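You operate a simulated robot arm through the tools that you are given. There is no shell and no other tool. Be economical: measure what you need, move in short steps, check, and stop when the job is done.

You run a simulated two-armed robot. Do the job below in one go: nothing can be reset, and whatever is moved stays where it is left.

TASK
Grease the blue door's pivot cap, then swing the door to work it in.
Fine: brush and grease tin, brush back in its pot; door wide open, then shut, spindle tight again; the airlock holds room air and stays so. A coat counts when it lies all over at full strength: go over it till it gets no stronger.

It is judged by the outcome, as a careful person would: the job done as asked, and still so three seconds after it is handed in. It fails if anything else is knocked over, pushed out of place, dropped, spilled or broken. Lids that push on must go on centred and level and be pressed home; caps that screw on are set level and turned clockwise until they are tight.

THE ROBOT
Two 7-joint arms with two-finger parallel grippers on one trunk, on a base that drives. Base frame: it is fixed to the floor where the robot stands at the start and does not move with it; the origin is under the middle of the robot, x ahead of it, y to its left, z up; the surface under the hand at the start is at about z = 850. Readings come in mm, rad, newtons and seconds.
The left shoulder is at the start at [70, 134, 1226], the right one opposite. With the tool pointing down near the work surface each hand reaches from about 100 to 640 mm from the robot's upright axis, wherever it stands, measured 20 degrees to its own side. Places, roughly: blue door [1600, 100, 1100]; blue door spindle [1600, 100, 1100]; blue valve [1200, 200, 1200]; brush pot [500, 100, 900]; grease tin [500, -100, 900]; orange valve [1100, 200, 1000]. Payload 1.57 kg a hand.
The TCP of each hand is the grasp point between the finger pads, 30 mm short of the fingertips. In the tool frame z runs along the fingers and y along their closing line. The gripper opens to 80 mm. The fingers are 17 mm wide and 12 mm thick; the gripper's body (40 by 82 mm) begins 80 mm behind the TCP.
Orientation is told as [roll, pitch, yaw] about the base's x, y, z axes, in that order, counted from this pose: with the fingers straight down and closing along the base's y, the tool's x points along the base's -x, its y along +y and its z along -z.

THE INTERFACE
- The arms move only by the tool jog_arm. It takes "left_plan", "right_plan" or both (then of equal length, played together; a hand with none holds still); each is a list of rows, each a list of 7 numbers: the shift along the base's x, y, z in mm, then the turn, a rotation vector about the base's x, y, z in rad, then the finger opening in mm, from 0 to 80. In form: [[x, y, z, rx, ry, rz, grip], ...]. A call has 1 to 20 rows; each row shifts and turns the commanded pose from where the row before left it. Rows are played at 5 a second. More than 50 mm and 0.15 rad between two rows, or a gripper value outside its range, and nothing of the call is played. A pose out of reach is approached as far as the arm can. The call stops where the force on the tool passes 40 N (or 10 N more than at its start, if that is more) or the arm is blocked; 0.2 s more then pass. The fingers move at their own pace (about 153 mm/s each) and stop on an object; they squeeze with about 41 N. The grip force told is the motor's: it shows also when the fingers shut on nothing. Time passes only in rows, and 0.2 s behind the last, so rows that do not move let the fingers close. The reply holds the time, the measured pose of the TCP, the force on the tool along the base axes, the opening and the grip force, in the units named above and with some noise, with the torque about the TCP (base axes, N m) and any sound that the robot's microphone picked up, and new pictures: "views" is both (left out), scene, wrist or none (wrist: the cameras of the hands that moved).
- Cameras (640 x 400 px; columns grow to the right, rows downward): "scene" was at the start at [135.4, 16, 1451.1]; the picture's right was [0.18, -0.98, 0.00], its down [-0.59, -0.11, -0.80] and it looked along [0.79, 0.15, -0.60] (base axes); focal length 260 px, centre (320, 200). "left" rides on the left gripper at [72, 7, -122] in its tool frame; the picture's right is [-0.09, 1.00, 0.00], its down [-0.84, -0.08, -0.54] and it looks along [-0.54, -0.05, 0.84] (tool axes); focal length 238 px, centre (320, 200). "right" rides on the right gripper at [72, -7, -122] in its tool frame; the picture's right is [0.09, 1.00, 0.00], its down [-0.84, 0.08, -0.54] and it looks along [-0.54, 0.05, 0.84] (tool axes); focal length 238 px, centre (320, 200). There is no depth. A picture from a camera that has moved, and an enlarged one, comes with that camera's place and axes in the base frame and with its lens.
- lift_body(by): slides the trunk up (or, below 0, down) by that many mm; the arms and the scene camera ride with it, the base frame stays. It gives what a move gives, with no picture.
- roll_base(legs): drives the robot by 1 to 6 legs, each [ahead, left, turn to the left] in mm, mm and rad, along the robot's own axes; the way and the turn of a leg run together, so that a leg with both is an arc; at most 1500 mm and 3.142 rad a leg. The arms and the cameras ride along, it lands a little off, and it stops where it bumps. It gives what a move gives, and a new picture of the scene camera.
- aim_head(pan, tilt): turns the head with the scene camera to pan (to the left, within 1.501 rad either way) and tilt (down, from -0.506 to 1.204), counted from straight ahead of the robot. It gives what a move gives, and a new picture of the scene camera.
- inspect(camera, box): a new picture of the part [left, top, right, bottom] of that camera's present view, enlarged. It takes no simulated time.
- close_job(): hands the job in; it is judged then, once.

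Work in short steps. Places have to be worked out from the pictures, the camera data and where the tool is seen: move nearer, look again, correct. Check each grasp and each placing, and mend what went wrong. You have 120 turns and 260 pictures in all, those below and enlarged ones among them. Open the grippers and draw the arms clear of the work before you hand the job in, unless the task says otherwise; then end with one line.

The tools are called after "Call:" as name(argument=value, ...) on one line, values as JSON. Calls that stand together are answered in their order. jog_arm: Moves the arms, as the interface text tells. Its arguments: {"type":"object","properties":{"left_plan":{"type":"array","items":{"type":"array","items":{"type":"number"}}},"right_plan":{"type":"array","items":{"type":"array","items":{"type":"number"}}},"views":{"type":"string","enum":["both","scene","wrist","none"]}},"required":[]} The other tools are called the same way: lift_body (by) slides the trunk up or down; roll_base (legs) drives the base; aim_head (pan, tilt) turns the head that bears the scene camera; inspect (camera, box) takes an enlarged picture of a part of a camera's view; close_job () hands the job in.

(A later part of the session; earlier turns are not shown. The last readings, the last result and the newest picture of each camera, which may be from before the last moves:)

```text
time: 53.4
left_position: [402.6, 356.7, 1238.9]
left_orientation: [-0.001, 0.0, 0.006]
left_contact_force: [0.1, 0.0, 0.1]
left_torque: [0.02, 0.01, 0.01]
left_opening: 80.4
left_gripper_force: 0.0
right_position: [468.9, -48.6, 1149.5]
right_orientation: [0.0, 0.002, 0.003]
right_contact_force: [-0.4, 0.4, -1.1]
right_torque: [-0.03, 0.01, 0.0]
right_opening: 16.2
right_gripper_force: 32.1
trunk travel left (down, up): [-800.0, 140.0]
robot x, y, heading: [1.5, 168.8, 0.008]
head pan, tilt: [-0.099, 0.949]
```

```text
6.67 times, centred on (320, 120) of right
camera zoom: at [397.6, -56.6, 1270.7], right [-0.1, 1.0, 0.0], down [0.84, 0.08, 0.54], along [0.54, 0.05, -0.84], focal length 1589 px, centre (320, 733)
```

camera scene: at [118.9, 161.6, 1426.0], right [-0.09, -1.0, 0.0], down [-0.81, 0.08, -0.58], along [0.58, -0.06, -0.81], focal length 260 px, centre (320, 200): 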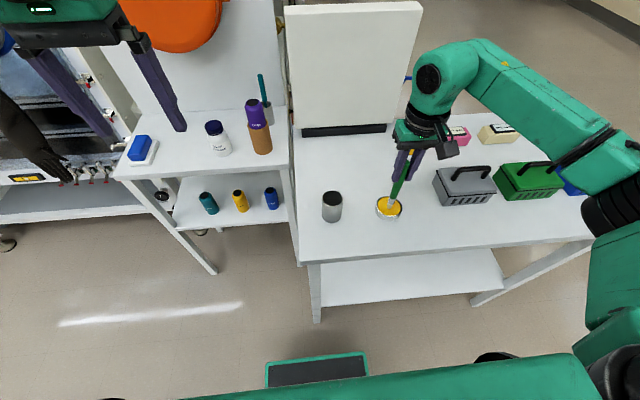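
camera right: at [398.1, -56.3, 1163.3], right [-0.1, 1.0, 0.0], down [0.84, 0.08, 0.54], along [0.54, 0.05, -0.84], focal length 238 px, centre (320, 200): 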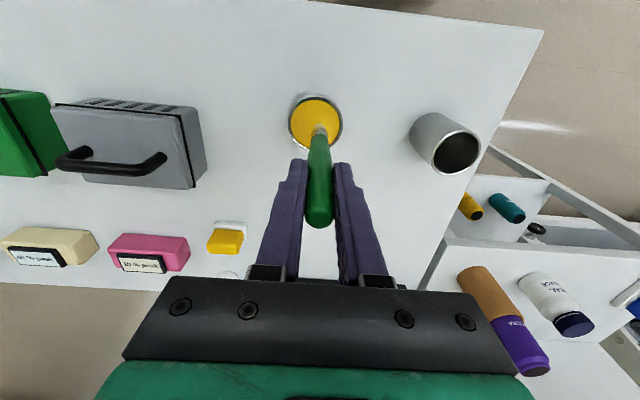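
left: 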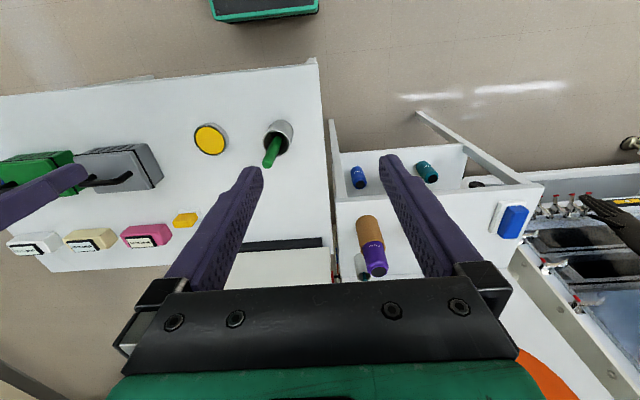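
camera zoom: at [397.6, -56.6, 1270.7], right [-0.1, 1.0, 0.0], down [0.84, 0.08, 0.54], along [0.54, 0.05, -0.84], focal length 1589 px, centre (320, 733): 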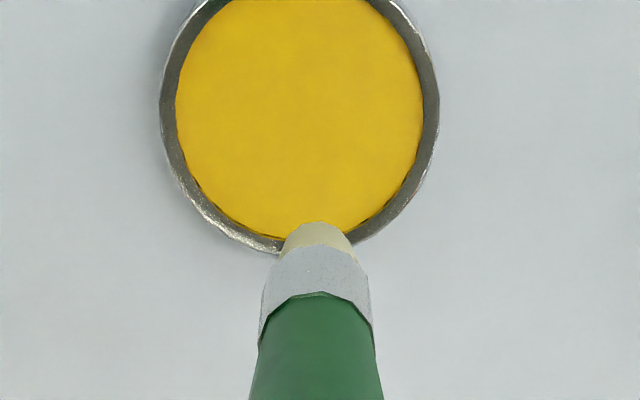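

The tint seems slightly changed, but I'm unsure; a second, firmer dip will show whether it changes further.

Call:
jog_arm(right_plan=[[0, 0, -45, 0, 0, 0, 0], [0, 0, -45, 0, 0, 0, 0], [0, 0, -45, 0, 0, 0, 0], [0, 0, -6, 0, 0, 0, 0], [0, 0, -3, 0, 0, 0, 0], [-4, 0, 0, 0, 0, 0, 0], [4, 4, 0, 0, 0, 0, 0], [0, -4, 0, 0, 0, 0, 0]], views="none")

Call:
jog_arm(right_plan=[[0, 0, 9, 0, 0, 0, 0], [0, 0, 45, 0, 0, 0, 0], [0, 0, 45, 0, 0, 0, 0], [0, 0, 45, 0, 0, 0, 0]], views="none")

Call:
inspect(camera="scene", box=[390, 150, 415, 180])

```text
time: 55.2
left_position: [397.8, 359.3, 1240.0]
left_orientation: [-0.003, -0.004, 0.006]
left_contact_force: [-0.3, 0.1, 0.2]
left_torque: [-0.01, 0.04, -0.02]
left_opening: 80.1
left_gripper_force: 0.0
right_position: [465.3, -49.0, 1006.4]
right_orientation: [0.0, -0.002, 0.006]
right_contact_force: [-3.6, -2.4, 20.1]
right_torque: [-0.21, 0.31, 0.0]
right_opening: 16.9
right_gripper_force: 31.7
trunk travel left (down, up): [-800.0, 140.0]
robot x, y, heading: [-3.9, 169.3, 0.004]
head pan, tilt: [-0.099, 0.949]
```

```text
time: 56.2
left_position: [400.3, 357.8, 1238.6]
left_orientation: [-0.001, 0.001, 0.006]
left_contact_force: [-0.8, -0.8, -0.6]
left_torque: [0.02, -0.01, 0.02]
left_opening: 80.1
left_gripper_force: 0.1
right_position: [468.7, -49.4, 1149.6]
right_orientation: [0.002, 0.0, 0.004]
right_contact_force: [0.5, -0.3, 0.3]
right_torque: [-0.01, 0.03, -0.03]
right_opening: 16.4
right_gripper_force: 31.4
trunk travel left (down, up): [-800.0, 140.0]
robot x, y, heading: [-4.8, 168.8, 0.002]
head pan, tilt: [-0.099, 0.949]
```

```text
13.33 times, centred on (402, 165) of scene
camera zoom: at [119.6, 162.0, 1425.9], right [-0.09, -1.0, 0.0], down [-0.81, 0.08, -0.58], along [0.58, -0.06, -0.81], focal length 3463 px, centre (-780, 667)
```

zoom: 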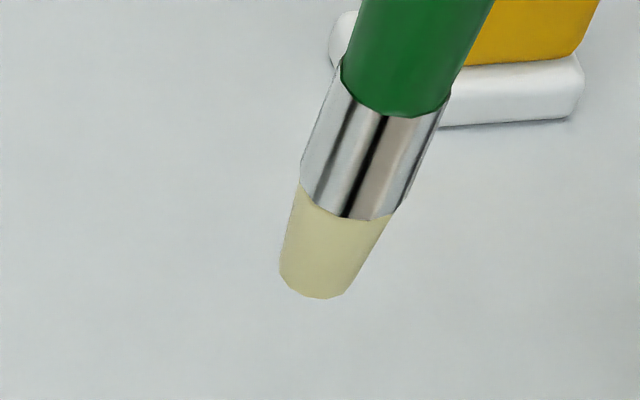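

Same tint after the second dip, so the bristles are loaded. I drive round to the door with the brush held.

Call:
roll_base(legs=[[-250, 0, 0], [0, -1420, 0], [1870, 0, 0], [0, 0, 1.566], [560, 0, 0]])

Call:
aim_head(pan=-0.1, tilt=0.6)

```text
refused: 1870 is not a number from -1500 to 1500
```

```text
time: 57.0
left_position: [401.7, 357.9, 1238.8]
left_orientation: [0.0, 0.0, 0.006]
left_contact_force: [0.2, -0.3, -0.5]
left_torque: [0.0, -0.01, -0.02]
left_opening: 79.9
left_gripper_force: 0.1
right_position: [469.0, -50.0, 1150.0]
right_orientation: [0.0, 0.0, 0.004]
right_contact_force: [-0.4, -0.1, -0.3]
right_torque: [0.04, 0.01, 0.02]
right_opening: 16.5
right_gripper_force: 32.1
trunk travel left (down, up): [-800.0, 140.0]
robot x, y, heading: [-0.4, 166.8, -0.001]
head pan, tilt: [-0.099, 0.6]
camera scene: at [134.6, 160.0, 1454.3], right [-0.09, -1.0, 0.0], down [-0.56, 0.05, -0.82], along [0.82, -0.08, -0.57], focal length 260 px, centre (320, 200)
```

scene: 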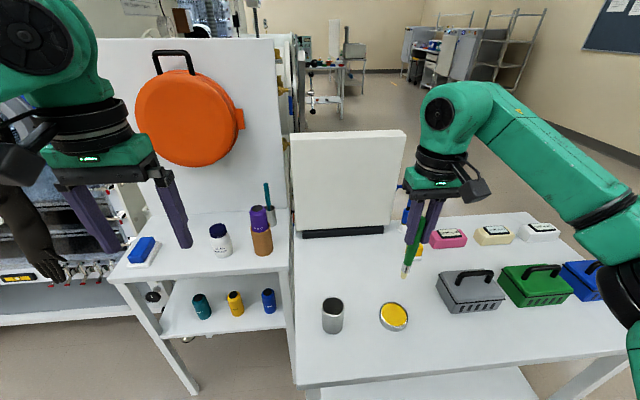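

Call:
roll_base(legs=[[-250, 0, 0], [0, -1420, 0], [1400, 0, 0], [470, 0, 0], [0, 0, 1.566], [560, 0, 0]])

Call:
inspect(camera="right", box=[0, 0, 640, 400])

```text
time: 81.2
left_position: [1413.0, -221.0, 1238.8]
left_orientation: [0.0, 0.0, 1.619]
left_contact_force: [0.2, 0.5, -0.3]
left_torque: [0.0, 0.02, 0.02]
left_opening: 80.0
left_gripper_force: 0.1
right_position: [1815.5, -136.5, 1150.5]
right_orientation: [0.001, -0.002, 1.619]
right_contact_force: [0.1, 1.3, -0.5]
right_torque: [-0.02, -0.01, 0.02]
right_opening: 17.0
right_gripper_force: 32.0
trunk travel left (down, up): [-800.0, 140.0]
robot x, y, heading: [1617.4, -615.5, 1.619]
head pan, tilt: [-0.099, 0.6]
camera scene: at [1620.8, -478.5, 1454.5], right [1.0, -0.05, 0.0], down [-0.03, -0.56, -0.83], along [0.04, 0.82, -0.56], focal length 260 px, centre (320, 200)
```

scene: 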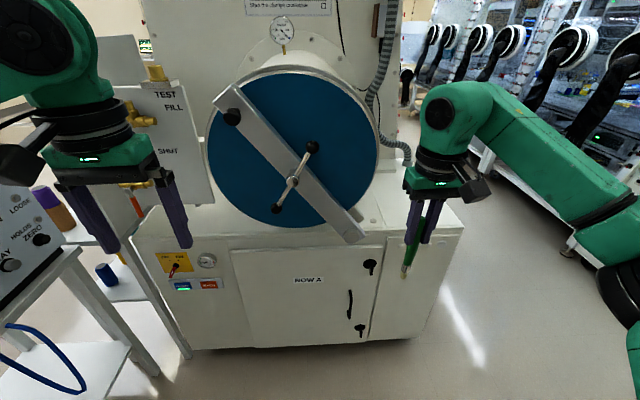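

```text
1.00 times, centred on (320, 200) of right (not enlarged: the box is as wide or as high as the picture)
camera zoom: at [1826.5, -209.7, 1271.3], right [-0.99, -0.14, 0.0], down [-0.12, 0.83, 0.54], along [-0.08, 0.54, -0.84], focal length 238 px, centre (320, 200)
```

zoom: 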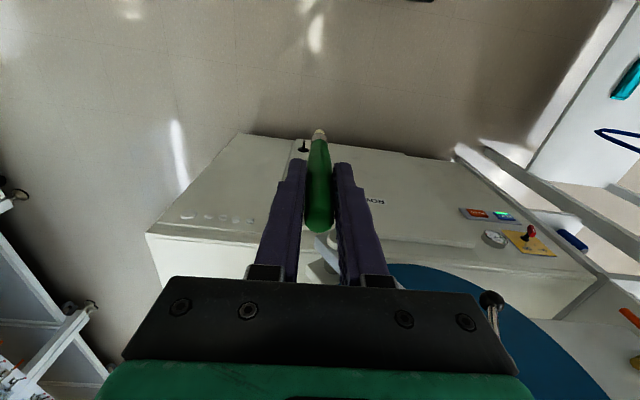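

Parked well. I zoom on the cap and spindle to triangulate against the earlier view.

Call:
inspect(camera="scene", box=[200, 60, 400, 260])

Call:
inspect(camera="scene", box=[310, 190, 390, 260])

Call:
inspect(camera="scene", box=[80, 50, 220, 240])

```text
2.00 times, centred on (300, 160) of scene
camera zoom: at [1620.8, -478.5, 1454.5], right [1.0, -0.05, 0.0], down [-0.03, -0.56, -0.83], along [0.04, 0.82, -0.56], focal length 519 px, centre (360, 280)
```

zoom: 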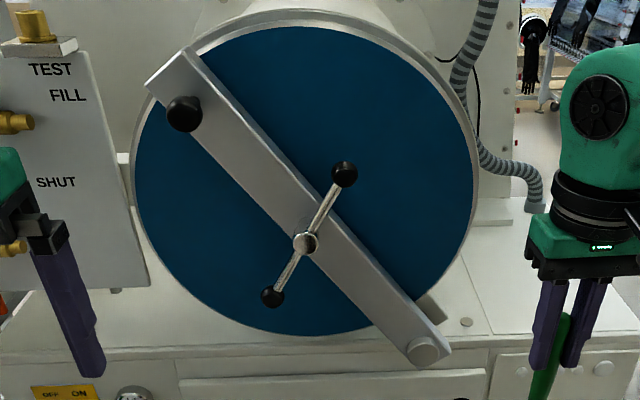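

```text
5.71 times, centred on (350, 225) of scene
camera zoom: at [1620.8, -478.5, 1454.5], right [1.0, -0.05, 0.0], down [-0.03, -0.56, -0.83], along [0.04, 0.82, -0.56], focal length 1484 px, centre (149, 57)
```

zoom: 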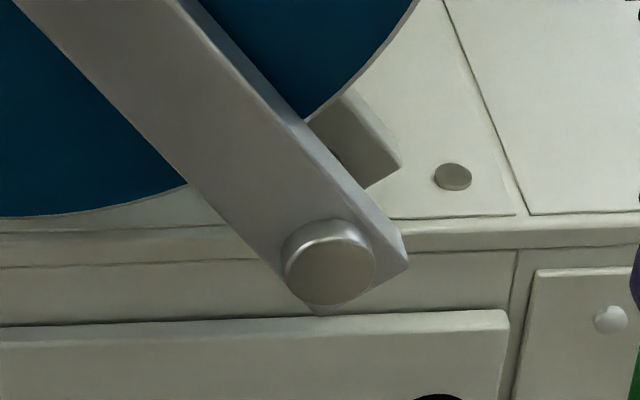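

```text
2.11 times, centred on (150, 145) of scene
camera zoom: at [1620.8, -478.5, 1454.5], right [1.0, -0.05, 0.0], down [-0.03, -0.56, -0.83], along [0.04, 0.82, -0.56], focal length 547 px, centre (678, 316)
```

zoom: 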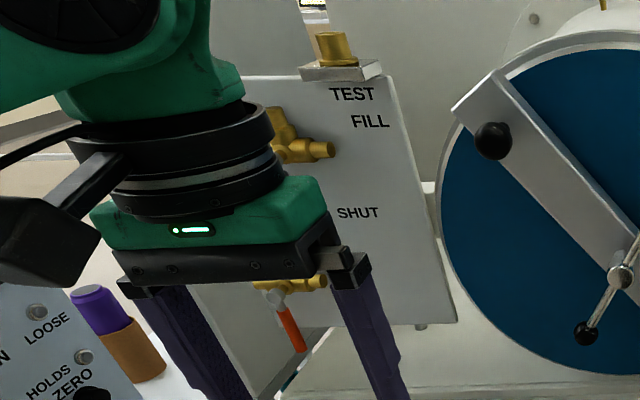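

Cap face ≈ [1743, 85, 933], Ø≈47 mm; spindle hub ≈ [1583, 72, 1137]. I lower the trunk by 130 and turn the right hand so the brush points to +y.

Call:
lift_body(by=-130)

Call:
jog_arm(right_plan=[[0, -5, 0, 0.145, 0, 0, 0], [0, -5, 0, 0.145, 0, 0, 0], [0, -5, 0, 0.145, 0, 0, 0], [0, -5, 0, 0.145, 0, 0, 0], [0, -5, 0, 0.145, 0, 0, 0], [0, -5, 0, 0.145, 0, 0, 0], [0, 0, 0, 0.145, 0, 0, 0], [0, 0, 0, 0.145, 0, 0, 0], [0, 0, 0, 0.145, 0, 0, 0], [0, 0, 0, 0.145, 0, 0, 0], [0, 0, 0, 0.12, 0, 0, 0]], views="both")

```text
time: 82.7
left_position: [1412.6, -220.6, 1108.8]
left_orientation: [0.0, 0.0, 1.62]
left_contact_force: [-0.5, 0.2, -1.2]
left_torque: [-0.01, 0.0, -0.01]
left_opening: 80.0
left_gripper_force: 0.0
right_position: [1815.2, -135.5, 1019.2]
right_orientation: [-0.001, -0.002, 1.617]
right_contact_force: [-0.1, 0.2, -0.3]
right_torque: [0.02, 0.0, 0.01]
right_opening: 16.9
right_gripper_force: 31.8
trunk travel left (down, up): [-670.0, 270.0]
robot x, y, heading: [1621.5, -617.7, 1.618]
head pan, tilt: [-0.099, 0.6]
```

```text
time: 85.1
left_position: [1412.5, -220.8, 1109.0]
left_orientation: [0.0, -0.001, 1.62]
left_contact_force: [-0.4, -0.3, 0.4]
left_torque: [-0.01, -0.01, -0.01]
left_opening: 80.1
left_gripper_force: 0.2
right_position: [1822.0, -118.9, 1026.5]
right_orientation: [-0.274, -1.397, 1.85]
right_contact_force: [-0.5, 0.6, -0.3]
right_torque: [-0.04, 0.02, -0.02]
right_opening: 17.0
right_gripper_force: 32.3
right hand out of reach, approached as far as the arm can: row 8, 9, 10, 11
trunk travel left (down, up): [-670.0, 270.0]
robot x, y, heading: [1620.3, -614.1, 1.621]
head pan, tilt: [-0.099, 0.6]
camera scene: at [1620.6, -477.4, 1324.4], right [1.0, -0.05, 0.0], down [-0.03, -0.56, -0.83], along [0.04, 0.82, -0.56], focal length 260 px, centre (320, 200)
camera right: at [1833.2, -251.9, 976.0], right [-0.99, -0.02, -0.14], down [-0.12, -0.4, 0.91], along [-0.08, 0.92, 0.39], focal length 238 px, centre (320, 200)
```

scene: 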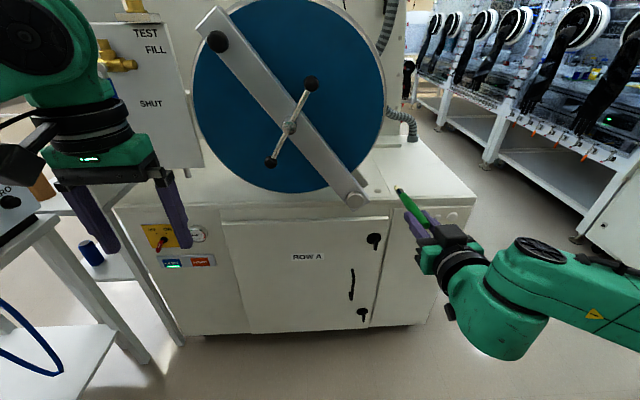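
right: 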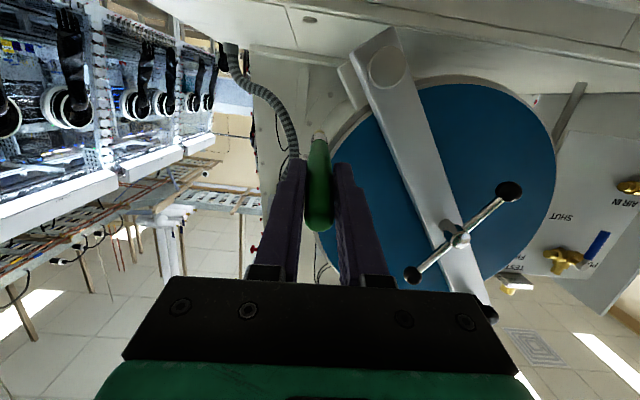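

Nearly level (≈10° short at reach limit). I draw the hand back a bit, move in front of the cap and try to finish levelling.

Call:
jog_arm(right_plan=[[-25, -20, -30, 0, 0, 0, 0], [-25, -15, -30, 0, 0, 0, 0], [-25, 0, -30, 0.05, 0, 0, 0], [0, 0, 0, 0.06, 0, 0, 0], [0, 0, 0, 0.06, 0, 0, 0]], views="both")

```text
time: 86.3
left_position: [1413.0, -220.7, 1108.5]
left_orientation: [0.001, 0.001, 1.62]
left_contact_force: [0.3, 0.2, -0.1]
left_torque: [0.0, -0.01, -0.01]
left_opening: 80.0
left_gripper_force: 0.1
right_position: [1812.1, -118.8, 1020.4]
right_orientation: [-0.264, -1.39, 1.839]
right_contact_force: [0.0, 0.9, -0.9]
right_torque: [-0.02, -0.01, -0.01]
right_opening: 16.9
right_gripper_force: 32.9
right hand out of reach, approached as far as the arm can: row 1, 2, 3, 4, 5
trunk travel left (down, up): [-670.0, 270.0]
robot x, y, heading: [1623.6, -618.1, 1.62]
head pan, tilt: [-0.099, 0.6]
camera scene: at [1620.8, -477.2, 1324.4], right [1.0, -0.05, 0.0], down [-0.03, -0.56, -0.83], along [0.04, 0.82, -0.57], focal length 260 px, centre (320, 200)
camera right: at [1822.6, -251.6, 970.7], right [-0.99, -0.03, -0.14], down [-0.12, -0.39, 0.91], along [-0.08, 0.92, 0.38], focal length 238 px, centre (320, 200)
```

scene: 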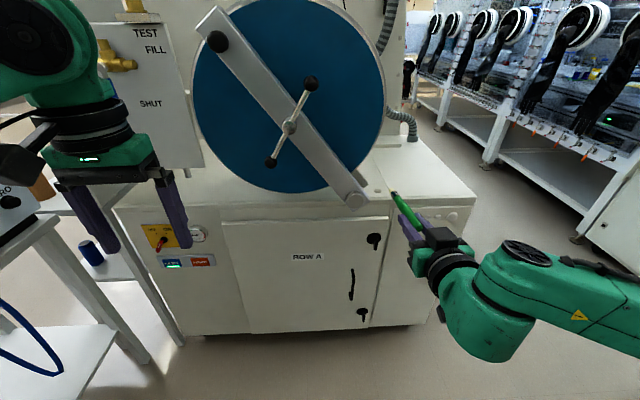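
right: 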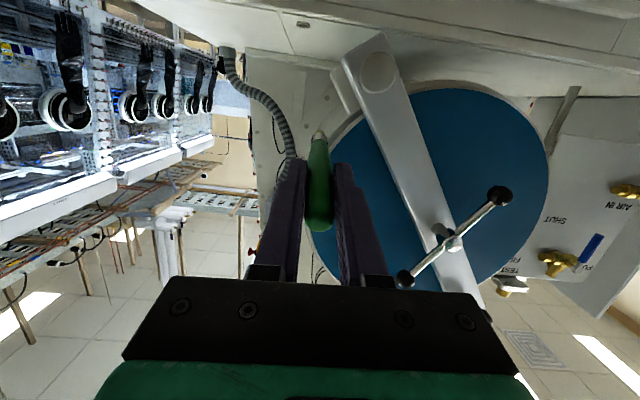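

The arm is at a joint limit this close; I take the excess command back and back the base off 200 mm, so the arm stretches forward more.

Call:
jog_arm(right_plan=[[0, 0, 0, -0.1, 0, 0, 0], [0, 0, 0, -0.1, 0, 0, 0]], views="none")

Call:
roll_base(legs=[[-200, 0, -0.05]])

Call:
jog_arm(right_plan=[[0, 45, 0, 0, 0, 0, 0], [0, 45, 0, 0, 0, 0, 0], [0, 45, 0, 0, 0, 0, 0]], views="both")

```text
time: 86.9
left_position: [1412.3, -220.3, 1108.2]
left_orientation: [0.0, 0.001, 1.619]
left_contact_force: [0.7, 0.3, -0.4]
left_torque: [0.0, 0.0, -0.01]
left_opening: 80.0
left_gripper_force: 0.0
right_position: [1811.8, -117.1, 1020.8]
right_orientation: [-0.12, -1.192, 1.702]
right_contact_force: [0.0, 0.0, -0.4]
right_torque: [-0.03, -0.01, 0.02]
right_opening: 16.9
right_gripper_force: 32.3
trunk travel left (down, up): [-670.0, 270.0]
robot x, y, heading: [1621.4, -615.1, 1.618]
head pan, tilt: [-0.099, 0.6]
```

```text
time: 88.5
left_position: [1436.5, -407.1, 1108.3]
left_orientation: [-0.001, -0.001, 1.57]
left_contact_force: [0.6, -0.6, 0.0]
left_torque: [-0.04, -0.01, 0.01]
left_opening: 79.8
left_gripper_force: 0.0
right_position: [1840.3, -325.2, 1019.6]
right_orientation: [-0.119, -1.191, 1.65]
right_contact_force: [-0.3, 0.4, 0.1]
right_torque: [-0.03, -0.02, 0.0]
right_opening: 16.9
right_gripper_force: 32.1
trunk travel left (down, up): [-670.0, 270.0]
robot x, y, heading: [1623.3, -812.5, 1.571]
head pan, tilt: [-0.099, 0.6]
camera scene: at [1632.4, -674.1, 1324.3], right [0.99, -0.1, 0.0], down [-0.06, -0.56, -0.82], along [0.08, 0.82, -0.57], focal length 260 px, centre (320, 200)
```

scene: 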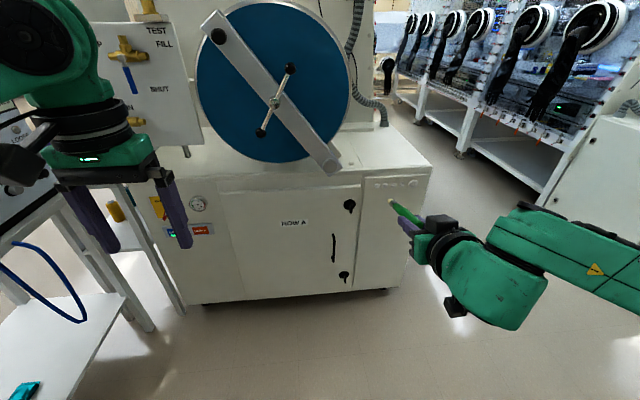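

```text
time: 89.3
left_position: [1436.6, -406.8, 1108.6]
left_orientation: [-0.003, 0.001, 1.571]
left_contact_force: [0.4, 1.3, 0.3]
left_torque: [0.01, -0.01, -0.03]
left_opening: 80.0
left_gripper_force: 0.1
right_position: [1840.3, -190.5, 1021.4]
right_orientation: [-0.121, -1.193, 1.654]
right_contact_force: [-0.1, 0.2, 0.1]
right_torque: [0.0, 0.0, -0.04]
right_opening: 17.1
right_gripper_force: 32.1
trunk travel left (down, up): [-670.0, 270.0]
robot x, y, heading: [1623.6, -815.1, 1.568]
head pan, tilt: [-0.099, 0.6]
camera scene: at [1631.8, -673.7, 1324.2], right [0.99, -0.1, 0.0], down [-0.06, -0.56, -0.82], along [0.08, 0.82, -0.57], focal length 260 px, centre (320, 200)
camera right: at [1844.0, -330.3, 999.0], right [-0.99, 0.0, -0.13], down [-0.13, -0.19, 0.97], along [-0.03, 0.98, 0.19], focal length 238 px, centre (320, 200)
```

scene: 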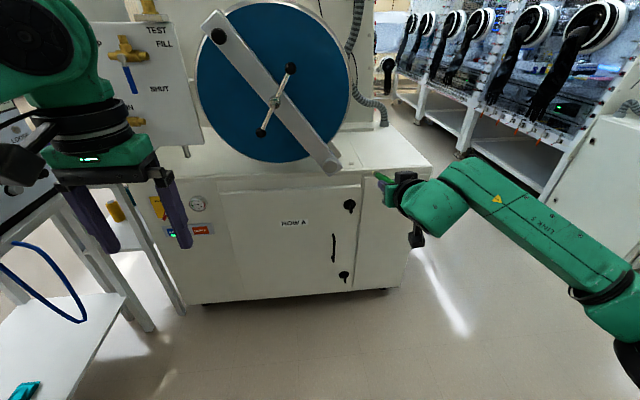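
right: 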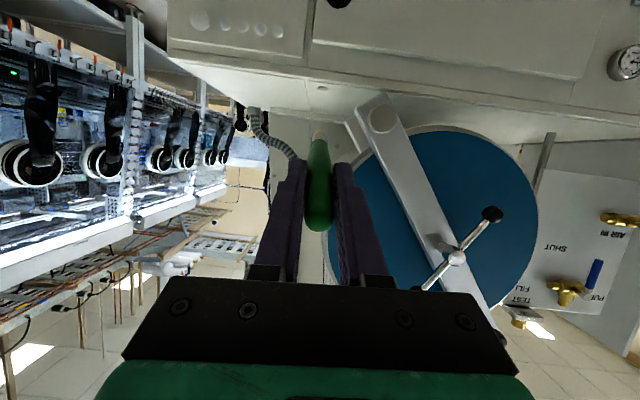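

Arm is free again. I level the tool (0.38 rad) and fix the small sideways component.

Call:
jog_arm(right_plan=[[0, 0, 0, 0.126, 0, 0.015, 0], [0, 0, 0, 0.126, 0, 0.015, 0], [0, 0, 0, 0.126, 0, 0.015, 0], [0, 0, 0, 0, 0, 0, 0]], views="none")

```text
time: 90.3
left_position: [1437.1, -406.9, 1108.7]
left_orientation: [0.002, 0.001, 1.57]
left_contact_force: [0.0, -0.8, -0.2]
left_torque: [0.0, 0.0, 0.0]
left_opening: 80.1
left_gripper_force: 0.0
right_position: [1840.8, -191.3, 1022.2]
right_orientation: [-0.208, -1.381, 1.762]
right_contact_force: [-0.3, 0.0, -1.4]
right_torque: [-0.04, 0.03, -0.01]
right_opening: 17.3
right_gripper_force: 32.1
right hand out of reach, approached as far as the arm can: row 2, 3
trunk travel left (down, up): [-670.0, 270.0]
robot x, y, heading: [1623.3, -812.5, 1.568]
head pan, tilt: [-0.099, 0.6]
```

Still wrist-limited at ~10° down. Lowering the trunk so the forearm comes from lower, then raising the hand.

Call:
lift_body(by=-280)

Call:
jog_arm(right_plan=[[-20, 0, 45, 0, 0, 0, 0], [-20, 0, 45, 0, 0, 0, 0], [-20, 0, 45, 0, 0, 0, 0], [-20, 0, 40, 0, 0, 0, 0], [-15, 0, 20, 0.06, 0, 0, 0], [0, 0, 0, 0.06, 0, 0, 0], [0, 0, 0, 0, 0, 0, 0]], views="both")

```text
time: 93.2
left_position: [1437.9, -406.7, 828.2]
left_orientation: [-0.001, 0.0, 1.571]
left_contact_force: [-0.5, 0.6, -0.7]
left_torque: [-0.04, -0.04, 0.02]
left_opening: 80.2
left_gripper_force: 0.0
right_position: [1840.1, -191.1, 742.2]
right_orientation: [-0.209, -1.381, 1.762]
right_contact_force: [0.2, 0.0, -0.7]
right_torque: [-0.01, 0.01, -0.01]
right_opening: 17.1
right_gripper_force: 32.5
trunk travel left (down, up): [-390.0, 550.0]
robot x, y, heading: [1623.6, -813.1, 1.576]
head pan, tilt: [-0.099, 0.6]
```

```text
time: 94.8
left_position: [1437.1, -407.6, 830.2]
left_orientation: [-0.001, 0.0, 1.57]
left_contact_force: [-0.3, -0.7, 0.0]
left_torque: [-0.04, -0.01, 0.01]
left_opening: 80.3
left_gripper_force: 0.0
right_position: [1746.5, -190.5, 935.7]
right_orientation: [-0.52, -1.496, 2.069]
right_contact_force: [0.3, 0.1, -0.1]
right_torque: [-0.03, 0.01, -0.01]
right_opening: 17.3
right_gripper_force: 31.9
trunk travel left (down, up): [-390.0, 550.0]
robot x, y, heading: [1622.2, -812.3, 1.573]
head pan, tilt: [-0.099, 0.6]
camera scene: at [1632.2, -675.0, 1044.4], right [0.99, -0.1, 0.0], down [-0.06, -0.56, -0.82], along [0.08, 0.82, -0.57], focal length 260 px, centre (320, 200)
camera right: at [1752.3, -318.5, 872.2], right [-0.99, 0.01, -0.13], down [-0.12, -0.48, 0.87], along [-0.05, 0.88, 0.48], focal length 238 px, centre (320, 200)
```

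scene: 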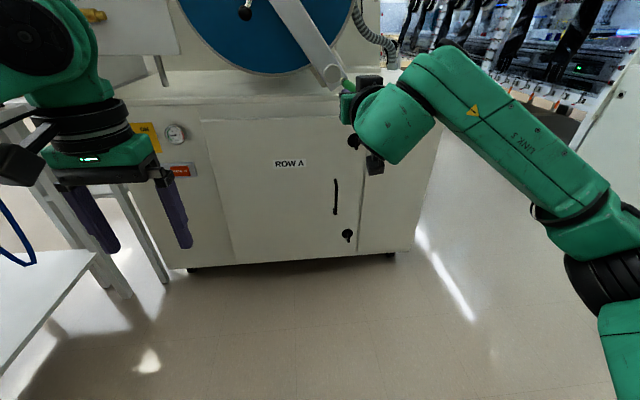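
right: 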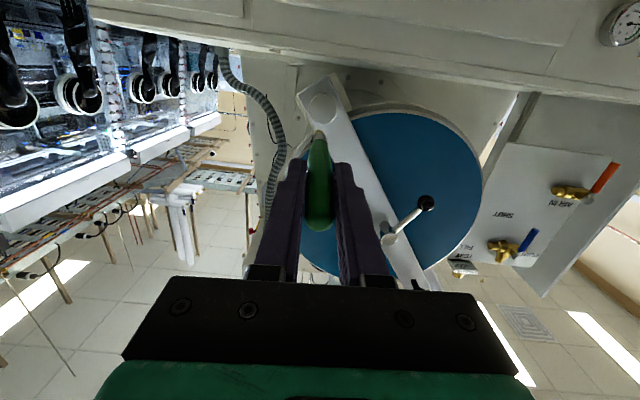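

Level within 4°. I approach along +y to ~15 mm short of the cap.

Call:
jog_arm(right_plan=[[-3, 40, 3, 0.03, 0, 0, 0], [-3, 40, 3, 0.03, 0, 0, 0], [0, 38, 0, 0, 0, 0, 0], [0, 0, 0, 0, 0, 0, 0]], views="wrist")

Call:
inspect(camera="right", box=[270, 60, 370, 160])

Call:
aim_head(pan=-0.15, tilt=0.2)

Call:
inspect(camera="scene", box=[280, 160, 380, 220])

```text
time: 95.8
left_position: [1437.8, -407.9, 829.2]
left_orientation: [0.0, 0.002, 1.571]
left_contact_force: [1.1, 0.6, 0.3]
left_torque: [-0.01, -0.01, -0.01]
left_opening: 79.9
left_gripper_force: 0.0
right_position: [1741.8, -70.8, 943.9]
right_orientation: [-1.434, -1.534, 2.985]
right_contact_force: [0.0, -0.4, -0.9]
right_torque: [0.0, 0.01, 0.03]
right_opening: 17.2
right_gripper_force: 31.8
trunk travel left (down, up): [-390.0, 550.0]
robot x, y, heading: [1620.7, -810.4, 1.57]
head pan, tilt: [-0.099, 0.6]
camera right: at [1748.0, -194.7, 872.0], right [-0.99, 0.02, -0.13], down [-0.12, -0.54, 0.84], along [-0.05, 0.84, 0.53], focal length 238 px, centre (320, 200)
```

right: 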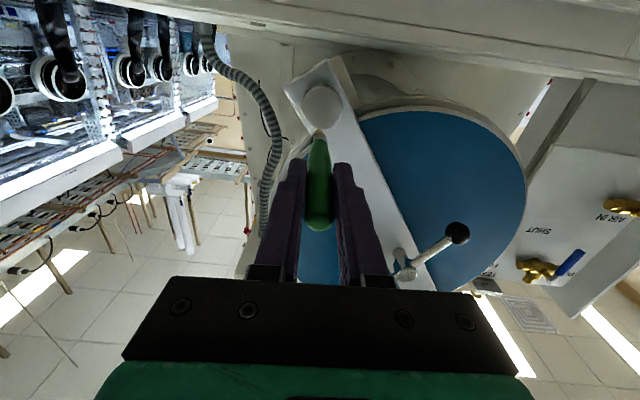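

```text
4.00 times, centred on (320, 110) of right
camera zoom: at [1748.0, -194.7, 872.0], right [-0.99, 0.02, -0.13], down [-0.12, -0.54, 0.84], along [-0.05, 0.84, 0.53], focal length 953 px, centre (320, 560)
```

zoom: 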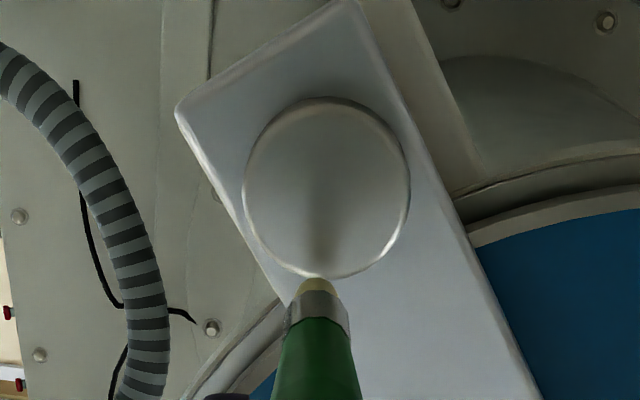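

```text
time: 96.6
left_position: [1437.4, -407.9, 828.7]
left_orientation: [-0.001, 0.001, 1.571]
left_contact_force: [0.5, 0.9, -0.5]
left_torque: [-0.01, 0.0, -0.03]
left_opening: 80.0
left_gripper_force: 0.0
right_position: [1741.4, -71.1, 942.5]
right_orientation: [-1.406, -1.535, 2.956]
right_contact_force: [-0.6, 0.1, -1.0]
right_torque: [0.01, 0.02, -0.01]
right_opening: 17.2
right_gripper_force: 32.5
trunk travel left (down, up): [-390.0, 550.0]
robot x, y, heading: [1626.5, -815.1, 1.567]
head pan, tilt: [-0.15, 0.201]
camera scene: at [1637.5, -670.7, 1081.1], right [0.99, -0.15, 0.0], down [-0.03, -0.2, -0.98], along [0.15, 0.97, -0.2], focal length 260 px, centre (320, 200)
```

scene: 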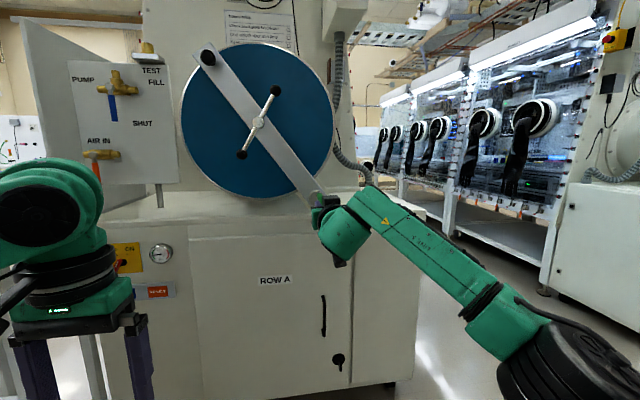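

```text
6.40 times, centred on (330, 190) of scene
camera zoom: at [1637.5, -670.7, 1081.1], right [0.99, -0.15, 0.0], down [-0.03, -0.2, -0.98], along [0.15, 0.97, -0.2], focal length 1662 px, centre (256, 264)
```

zoom: 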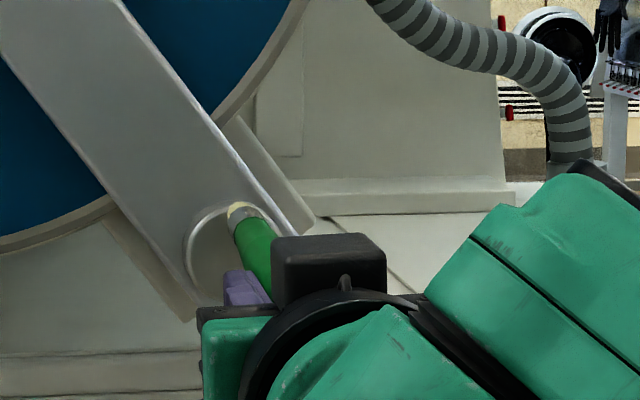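

The tip is ≈18 mm too high relative to the cap centre. I lower the hand and creep forward until I feel contact.

Call:
jog_arm(right_plan=[[0, 0, -18, 0, 0, 0, 0], [0, 4, 0, 0, 0, 0, 0], [0, 3, 0, 0, 0, 0, 0], [0, 2, 0, 0, 0, 0, 0], [0, 2, 0, 0, 0, 0, 0]], views="none")

Call:
inspect(camera="right", box=[270, 60, 370, 160])

```text
time: 97.8
left_position: [1437.6, -408.7, 827.1]
left_orientation: [0.0, 0.0, 1.57]
left_contact_force: [0.2, 0.2, 0.1]
left_torque: [0.01, -0.01, -0.01]
left_opening: 79.7
left_gripper_force: 0.1
right_position: [1740.7, -61.6, 926.1]
right_orientation: [-1.407, -1.536, 2.954]
right_contact_force: [0.0, -0.3, -0.2]
right_torque: [0.0, 0.0, 0.01]
right_opening: 16.8
right_gripper_force: 32.4
trunk travel left (down, up): [-390.0, 550.0]
robot x, y, heading: [1624.0, -810.9, 1.568]
head pan, tilt: [-0.15, 0.201]
```

```text
4.00 times, centred on (320, 110) of right
camera zoom: at [1747.2, -185.1, 853.4], right [-0.99, 0.02, -0.13], down [-0.12, -0.53, 0.84], along [-0.05, 0.84, 0.53], focal length 953 px, centre (320, 560)
```

zoom: 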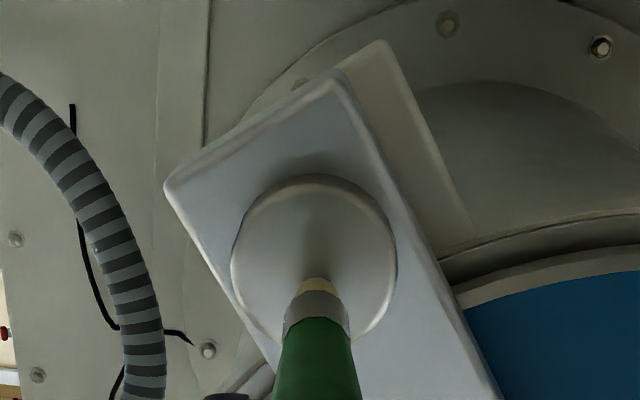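

Tip is close to centred in front of the cap; creeping forward further.

Call:
jog_arm(right_plan=[[0, 2, 0, 0, 0, 0, 0], [0, 2, 0, 0, 0, 0, 0], [0, 2, 0, 0, 0, 0, 0], [0, 1, 0, 0, 0, 0, 0], [0, 1, 0, 0, 0, 0, 0]], views="none")

Call:
inspect(camera="right", box=[270, 60, 370, 160])

```text
time: 99.0
left_position: [1436.3, -408.4, 829.0]
left_orientation: [-0.001, -0.001, 1.57]
left_contact_force: [-0.4, 0.0, 0.9]
left_torque: [-0.01, 0.0, -0.01]
left_opening: 79.7
left_gripper_force: 0.0
right_position: [1739.2, -54.5, 926.3]
right_orientation: [-1.41, -1.538, 2.955]
right_contact_force: [0.4, -4.5, -1.4]
right_torque: [-0.15, 0.02, 0.02]
right_opening: 16.6
right_gripper_force: 32.8
trunk travel left (down, up): [-390.0, 550.0]
robot x, y, heading: [1623.3, -815.4, 1.565]
head pan, tilt: [-0.15, 0.201]
```

```text
4.00 times, centred on (320, 110) of right
camera zoom: at [1746.8, -177.4, 853.7], right [-0.99, 0.02, -0.13], down [-0.12, -0.53, 0.84], along [-0.05, 0.84, 0.53], focal length 953 px, centre (320, 560)
```

zoom: 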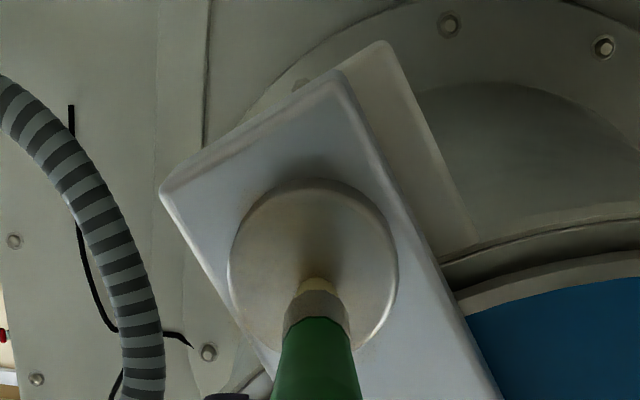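

Contact at 4.5 N; tip sits ~8 mm above the centre. I brush in a raster over the whole cap, keeping light pressure.

Call:
jog_arm(right_plan=[[-6, 0, 8, 0, 0, 0, 0], [12, 0, 0, 0, 0, 0, 0], [9, 0, -8, 0, 0, 0, 0], [-10, 0, 0, 0, 0, 0, 0], [-10, 0, 0, 0, 0, 0, 0], [-10, 0, 0, 0, 0, 0, 0], [-3, 0, -8, 0, 0, 0, 0], [12, 0, 0, 0, 0, 0, 0], [12, 0, 0, 0, 0, 0, 0], [12, 0, 0, 0, 0, 0, 0], [-3, 0, -8, 0, 0, 0, 0], [-10, 0, 0, 0, 0, 0, 0], [-10, 0, 0, 0, 0, 0, 0], [-10, 0, 0, 0, 0, 0, 0], [9, 0, -8, 0, 0, 0, 0], [12, 0, 0, 0, 0, 0, 0], [-6, 0, 16, 0, 0, 0, 0]], views="none")

Call:
inspect(camera="right", box=[270, 60, 370, 160])

```text
time: 102.6
left_position: [1436.7, -408.3, 829.7]
left_orientation: [-0.003, 0.002, 1.57]
left_contact_force: [0.1, 0.1, 0.5]
left_torque: [0.02, 0.0, 0.0]
left_opening: 80.1
left_gripper_force: 0.1
right_position: [1739.2, -53.9, 917.1]
right_orientation: [-1.422, -1.534, 2.972]
right_contact_force: [-0.6, 0.2, 0.9]
right_torque: [-0.03, -0.05, 0.0]
right_opening: 17.1
right_gripper_force: 32.8
trunk travel left (down, up): [-390.0, 550.0]
robot x, y, heading: [1627.6, -814.5, 1.567]
head pan, tilt: [-0.15, 0.201]
```

```text
4.00 times, centred on (320, 110) of right
camera zoom: at [1746.1, -177.4, 846.0], right [-0.99, 0.02, -0.13], down [-0.12, -0.53, 0.84], along [-0.05, 0.84, 0.53], focal length 953 px, centre (320, 560)
```

zoom: 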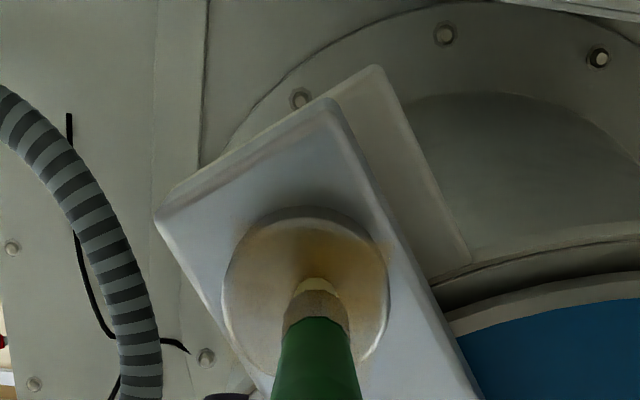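

Grease is going on, but pressure was lost and coverage is uneven (weak on +x side). I press a bit more and go over again, shifted +3 mm in x.

Call:
jog_arm(right_plan=[[3, 2, 0, 0, 0, 0, 0], [0, 1, 0, 0, 0, 0, 0], [0, 1, 0, 0, 0, 0, 0]], views="none")

```text
time: 103.4
left_position: [1437.5, -410.6, 830.4]
left_orientation: [-0.001, -0.003, 1.571]
left_contact_force: [-0.3, 0.1, 0.1]
left_torque: [0.0, 0.0, 0.02]
left_opening: 80.0
left_gripper_force: 0.1
right_position: [1741.6, -53.1, 918.8]
right_orientation: [-1.499, -1.534, 3.048]
right_contact_force: [-3.1, -21.2, -6.0]
right_torque: [-0.64, -0.02, 0.48]
right_opening: 17.1
right_gripper_force: 31.7
trunk travel left (down, up): [-390.0, 550.0]
robot x, y, heading: [1622.6, -814.9, 1.568]
head pan, tilt: [-0.15, 0.201]
```

21 N is too stiff; I ease 2 mm and raster again.

Call:
jog_arm(right_plan=[[0, -2, 0, 0, 0, 0, 0], [10, 0, 0, 0, 0, 0, 0], [7, 0, 0, 0, 0, 0, 0], [-2, 0, 8, 0, 0, 0, 0], [-10, 0, 0, 0, 0, 0, 0], [-10, 0, 0, 0, 0, 0, 0], [-10, 0, 0, 0, 0, 0, 0], [9, 0, 8, 0, 0, 0, 0], [12, 0, 0, 0, 0, 0, 0], [-6, 0, -16, 0, 0, 0, 0], [-9, 0, 0, 0, 0, 0, 0], [-8, 0, 0, 0, 0, 0, 0], [2, 0, -8, 0, 0, 0, 0], [10, 0, 0, 0, 0, 0, 0], [10, 0, 0, 0, 0, 0, 0], [10, 0, 0, 0, 0, 0, 0], [-9, 0, -8, 0, 0, 0, 0], [-12, 0, 0, 0, 0, 0, 0], [6, 0, 16, 0, 0, 0, 0]], views="none")

Call:
inspect(camera="right", box=[270, 60, 370, 160])

```text
time: 107.4
left_position: [1437.4, -407.7, 827.9]
left_orientation: [0.0, -0.001, 1.57]
left_contact_force: [-0.2, 0.6, 0.4]
left_torque: [-0.01, -0.03, 0.0]
left_opening: 80.0
left_gripper_force: 0.0
right_position: [1742.7, -51.4, 917.8]
right_orientation: [-1.408, -1.534, 2.957]
right_contact_force: [0.7, -3.0, -0.2]
right_torque: [-0.05, 0.01, -0.02]
right_opening: 17.3
right_gripper_force: 32.4
trunk travel left (down, up): [-390.0, 550.0]
robot x, y, heading: [1621.5, -813.3, 1.571]
head pan, tilt: [-0.15, 0.201]
```

```text
4.00 times, centred on (320, 110) of right
camera zoom: at [1749.8, -176.4, 845.9], right [-0.99, 0.02, -0.13], down [-0.12, -0.53, 0.84], along [-0.05, 0.84, 0.53], focal length 953 px, centre (320, 560)
```

zoom: 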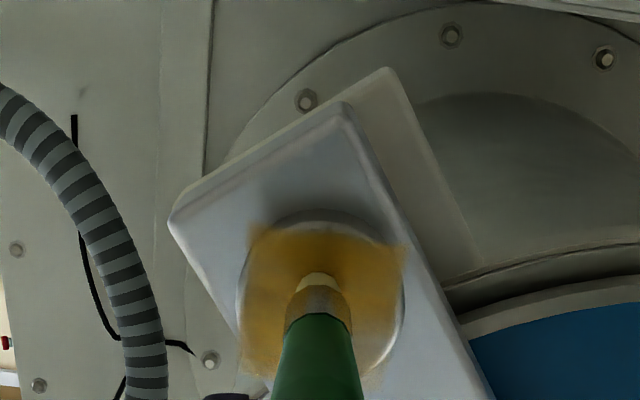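

Let me withdraw a few cm and raise the hand to see the coat clearly.

Call:
jog_arm(right_plan=[[0, -30, 0, 0, 0, 0, 0], [0, -30, 40, 0, 0, 0, 0], [40, 0, 30, 0, 0, 0, 0], [40, 0, 0, 0, 0, 0, 0]], views="both")

Call:
inspect(camera="scene", box=[290, 170, 350, 210])

Call:
inspect(camera="right", box=[310, 40, 410, 140])

```text
time: 108.4
left_position: [1437.6, -408.6, 828.1]
left_orientation: [0.001, -0.001, 1.571]
left_contact_force: [0.9, 0.2, 0.5]
left_torque: [0.02, 0.02, 0.02]
left_opening: 80.0
left_gripper_force: 0.1
right_position: [1822.4, -112.7, 988.1]
right_orientation: [-1.419, -1.537, 2.966]
right_contact_force: [0.1, 0.6, -0.8]
right_torque: [-0.01, 0.03, 0.03]
right_opening: 17.1
right_gripper_force: 32.2
trunk travel left (down, up): [-390.0, 550.0]
robot x, y, heading: [1623.0, -810.2, 1.573]
head pan, tilt: [-0.15, 0.201]
camera scene: at [1638.4, -670.8, 1081.2], right [0.99, -0.15, 0.0], down [-0.03, -0.2, -0.98], along [0.15, 0.97, -0.2], focal length 260 px, centre (320, 200)
camera right: at [1829.1, -235.5, 915.4], right [-0.99, 0.02, -0.13], down [-0.12, -0.54, 0.84], along [-0.05, 0.84, 0.53], focal length 238 px, centre (320, 200)
```

scene: 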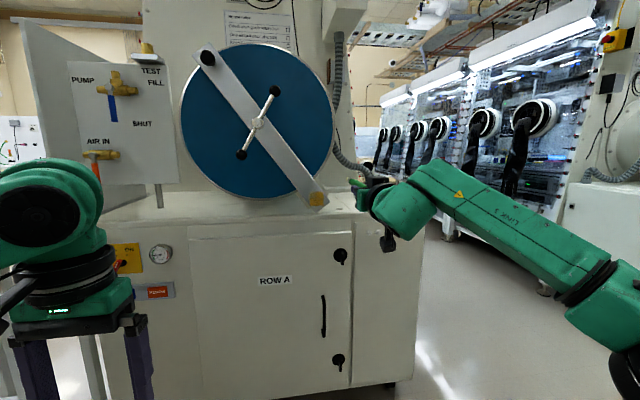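
right: 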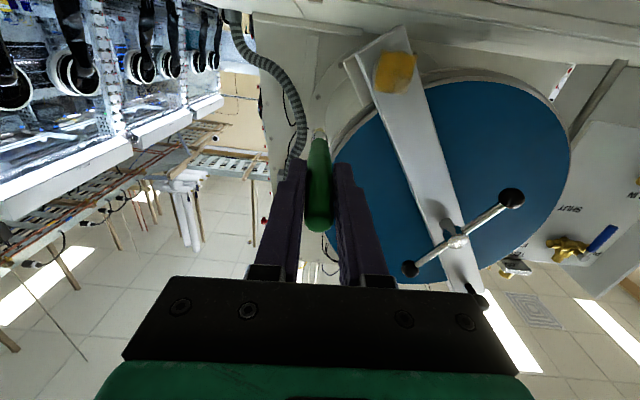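

```text
10.00 times, centred on (320, 190) of scene
camera zoom: at [1638.4, -670.8, 1081.2], right [0.99, -0.15, 0.0], down [-0.03, -0.2, -0.98], along [0.15, 0.97, -0.2], focal length 2597 px, centre (320, 300)
```

zoom: 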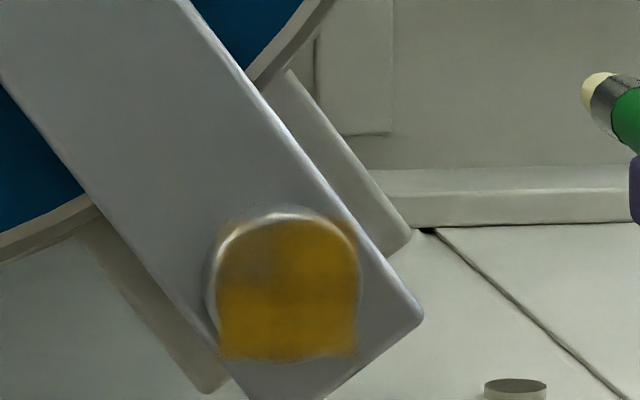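

```text
4.00 times, centred on (360, 90) of right
camera zoom: at [1829.1, -235.5, 915.4], right [-0.99, 0.02, -0.13], down [-0.12, -0.54, 0.84], along [-0.05, 0.84, 0.53], focal length 953 px, centre (160, 640)
```

zoom: 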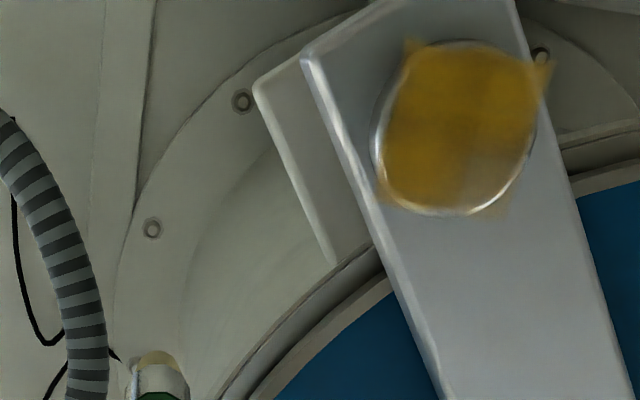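

Coat is good low and right, weaker at upper left: my passes were ~6 mm low. The tip is +7 mm above the TCP, so I recentre at TCP z≈924.5 and go over the whole square, with extra strokes at the top.

Call:
jog_arm(right_plan=[[-40, 0, 0, 0, 0, 0, 0], [-38, 0, -32, 0, 0, 0, 0], [0, 30, -31, 0, 0, 0, 0], [0, 29, 0, 0, 0, 0, 0], [0, 1, 0, 0, 0, 0, 0], [0, 1, 0, 0, 0, 0, 0], [0, 0, 0, 0, 0, 0, 0]], views="none")

```text
time: 110.0
left_position: [1438.5, -410.8, 830.3]
left_orientation: [-0.001, -0.006, 1.57]
left_contact_force: [0.1, -0.2, -1.1]
left_torque: [0.01, -0.02, 0.01]
left_opening: 79.9
left_gripper_force: 0.1
right_position: [1743.9, -52.1, 925.4]
right_orientation: [-1.481, -1.535, 3.028]
right_contact_force: [-0.8, -19.4, -5.7]
right_torque: [-0.7, 0.0, 0.02]
right_opening: 17.0
right_gripper_force: 32.1
trunk travel left (down, up): [-390.0, 550.0]
robot x, y, heading: [1621.5, -815.8, 1.567]
head pan, tilt: [-0.15, 0.201]
```

Call:
jog_arm(right_plan=[[0, -1.5, 0, 0, 0, 0, 0], [-9, 0, 8, 0, 0, 0, 0], [-7, 0, 8, 0, 0, 0, 0], [11, 0, 0, 0, 0, 0, 0], [11, 0, 0, 0, 0, 0, 0], [11, 0, 0, 0, 0, 0, 0], [0, 0, -7, 0, 0, 0, 0], [-11, 0, 0, 0, 0, 0, 0], [-11, 0, 0, 0, 0, 0, 0], [-11, 0, 0, 0, 0, 0, 0], [0, 0, -8, 0, 0, 0, 0], [11, 0, 0, 0, 0, 0, 0], [11, 0, 0, 0, 0, 0, 0], [11, 0, 0, 0, 0, 0, 0], [0, 0, -8, 0, 0, 0, 0], [-11, 0, 0, 0, 0, 0, 0], [-11, 0, 0, 0, 0, 0, 0], [-11, 0, 0, 0, 0, 0, 0], [16, 0, 7, 0, 0, 0, 0]], views="none")

Call:
jog_arm(right_plan=[[0, 0, 16, 0, 0, 0, 0], [-8, 0, 0, 0, 0, 0, 0], [-8, 0, 0, 0, 0, 0, 0], [0, 0, -8, 0, 0, 0, 0], [8, 0, 0, 0, 0, 0, 0], [8, 0, 8, 0, 0, 0, 0], [8, 0, 0, 0, 0, 0, 0], [8, 0, 0, 0, 0, 0, 0], [-16, 0, -16, 0, 0, 0, 0]], views="none")

Call:
jog_arm(right_plan=[[0, -30, 0, 0, 0, 0, 0], [0, -30, 40, 0, 0, 0, 0], [40, 0, 30, 0, 0, 0, 0], [40, 0, 0, 0, 0, 0, 0]], views="none")

Call:
inspect(camera="scene", box=[290, 170, 350, 210])

Call:
inspect(camera="right", box=[310, 40, 410, 140])

```text
time: 114.0
left_position: [1437.6, -409.2, 828.5]
left_orientation: [0.001, -0.002, 1.569]
left_contact_force: [-0.3, 0.4, -0.4]
left_torque: [0.01, 0.02, 0.0]
left_opening: 80.0
left_gripper_force: 0.0
right_position: [1744.7, -53.2, 925.5]
right_orientation: [-1.447, -1.536, 2.997]
right_contact_force: [0.8, -5.2, -1.1]
right_torque: [0.04, -0.01, -0.01]
right_opening: 17.1
right_gripper_force: 31.8
trunk travel left (down, up): [-390.0, 550.0]
robot x, y, heading: [1623.7, -816.0, 1.572]
head pan, tilt: [-0.15, 0.201]
```

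```text
time: 116.0
left_position: [1437.1, -408.8, 828.6]
left_orientation: [-0.001, -0.002, 1.57]
left_contact_force: [0.7, -0.9, -0.1]
left_torque: [0.01, -0.03, 0.0]
left_opening: 79.9
left_gripper_force: 0.2
right_position: [1746.3, -53.7, 925.5]
right_orientation: [-1.45, -1.534, 2.998]
right_contact_force: [1.2, -4.7, 1.0]
right_torque: [0.13, 0.0, -0.08]
right_opening: 17.1
right_gripper_force: 32.4
trunk travel left (down, up): [-390.0, 550.0]
robot x, y, heading: [1620.9, -815.3, 1.568]
head pan, tilt: [-0.15, 0.201]
```

```text
time: 117.0
left_position: [1439.1, -408.6, 828.7]
left_orientation: [-0.001, 0.001, 1.57]
left_contact_force: [0.2, -0.3, -0.8]
left_torque: [0.01, 0.01, -0.02]
left_opening: 79.9
left_gripper_force: 0.0
right_position: [1826.5, -111.4, 993.5]
right_orientation: [-1.404, -1.536, 2.954]
right_contact_force: [-0.1, -0.3, -0.1]
right_torque: [-0.05, -0.01, 0.02]
right_opening: 17.0
right_gripper_force: 32.5
trunk travel left (down, up): [-390.0, 550.0]
robot x, y, heading: [1623.1, -814.7, 1.567]
head pan, tilt: [-0.15, 0.201]
```

```text
10.00 times, centred on (320, 190) of scene
camera zoom: at [1638.4, -670.7, 1081.2], right [0.99, -0.15, 0.0], down [-0.03, -0.2, -0.98], along [0.15, 0.97, -0.2], focal length 2597 px, centre (320, 300)
```

zoom: 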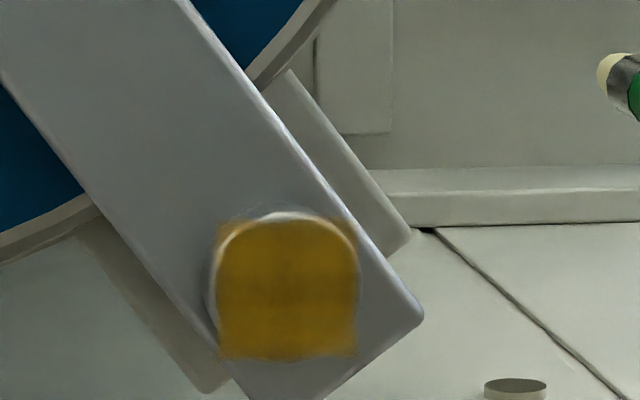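

```text
4.00 times, centred on (360, 90) of right
camera zoom: at [1833.3, -235.4, 922.0], right [-0.99, 0.02, -0.13], down [-0.12, -0.53, 0.84], along [-0.05, 0.84, 0.53], focal length 953 px, centre (160, 640)
```

zoom: 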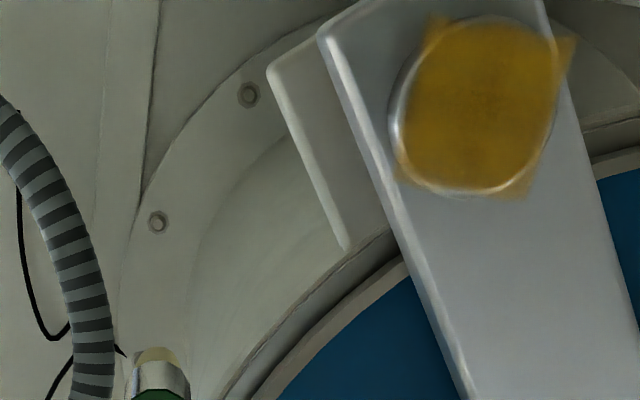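

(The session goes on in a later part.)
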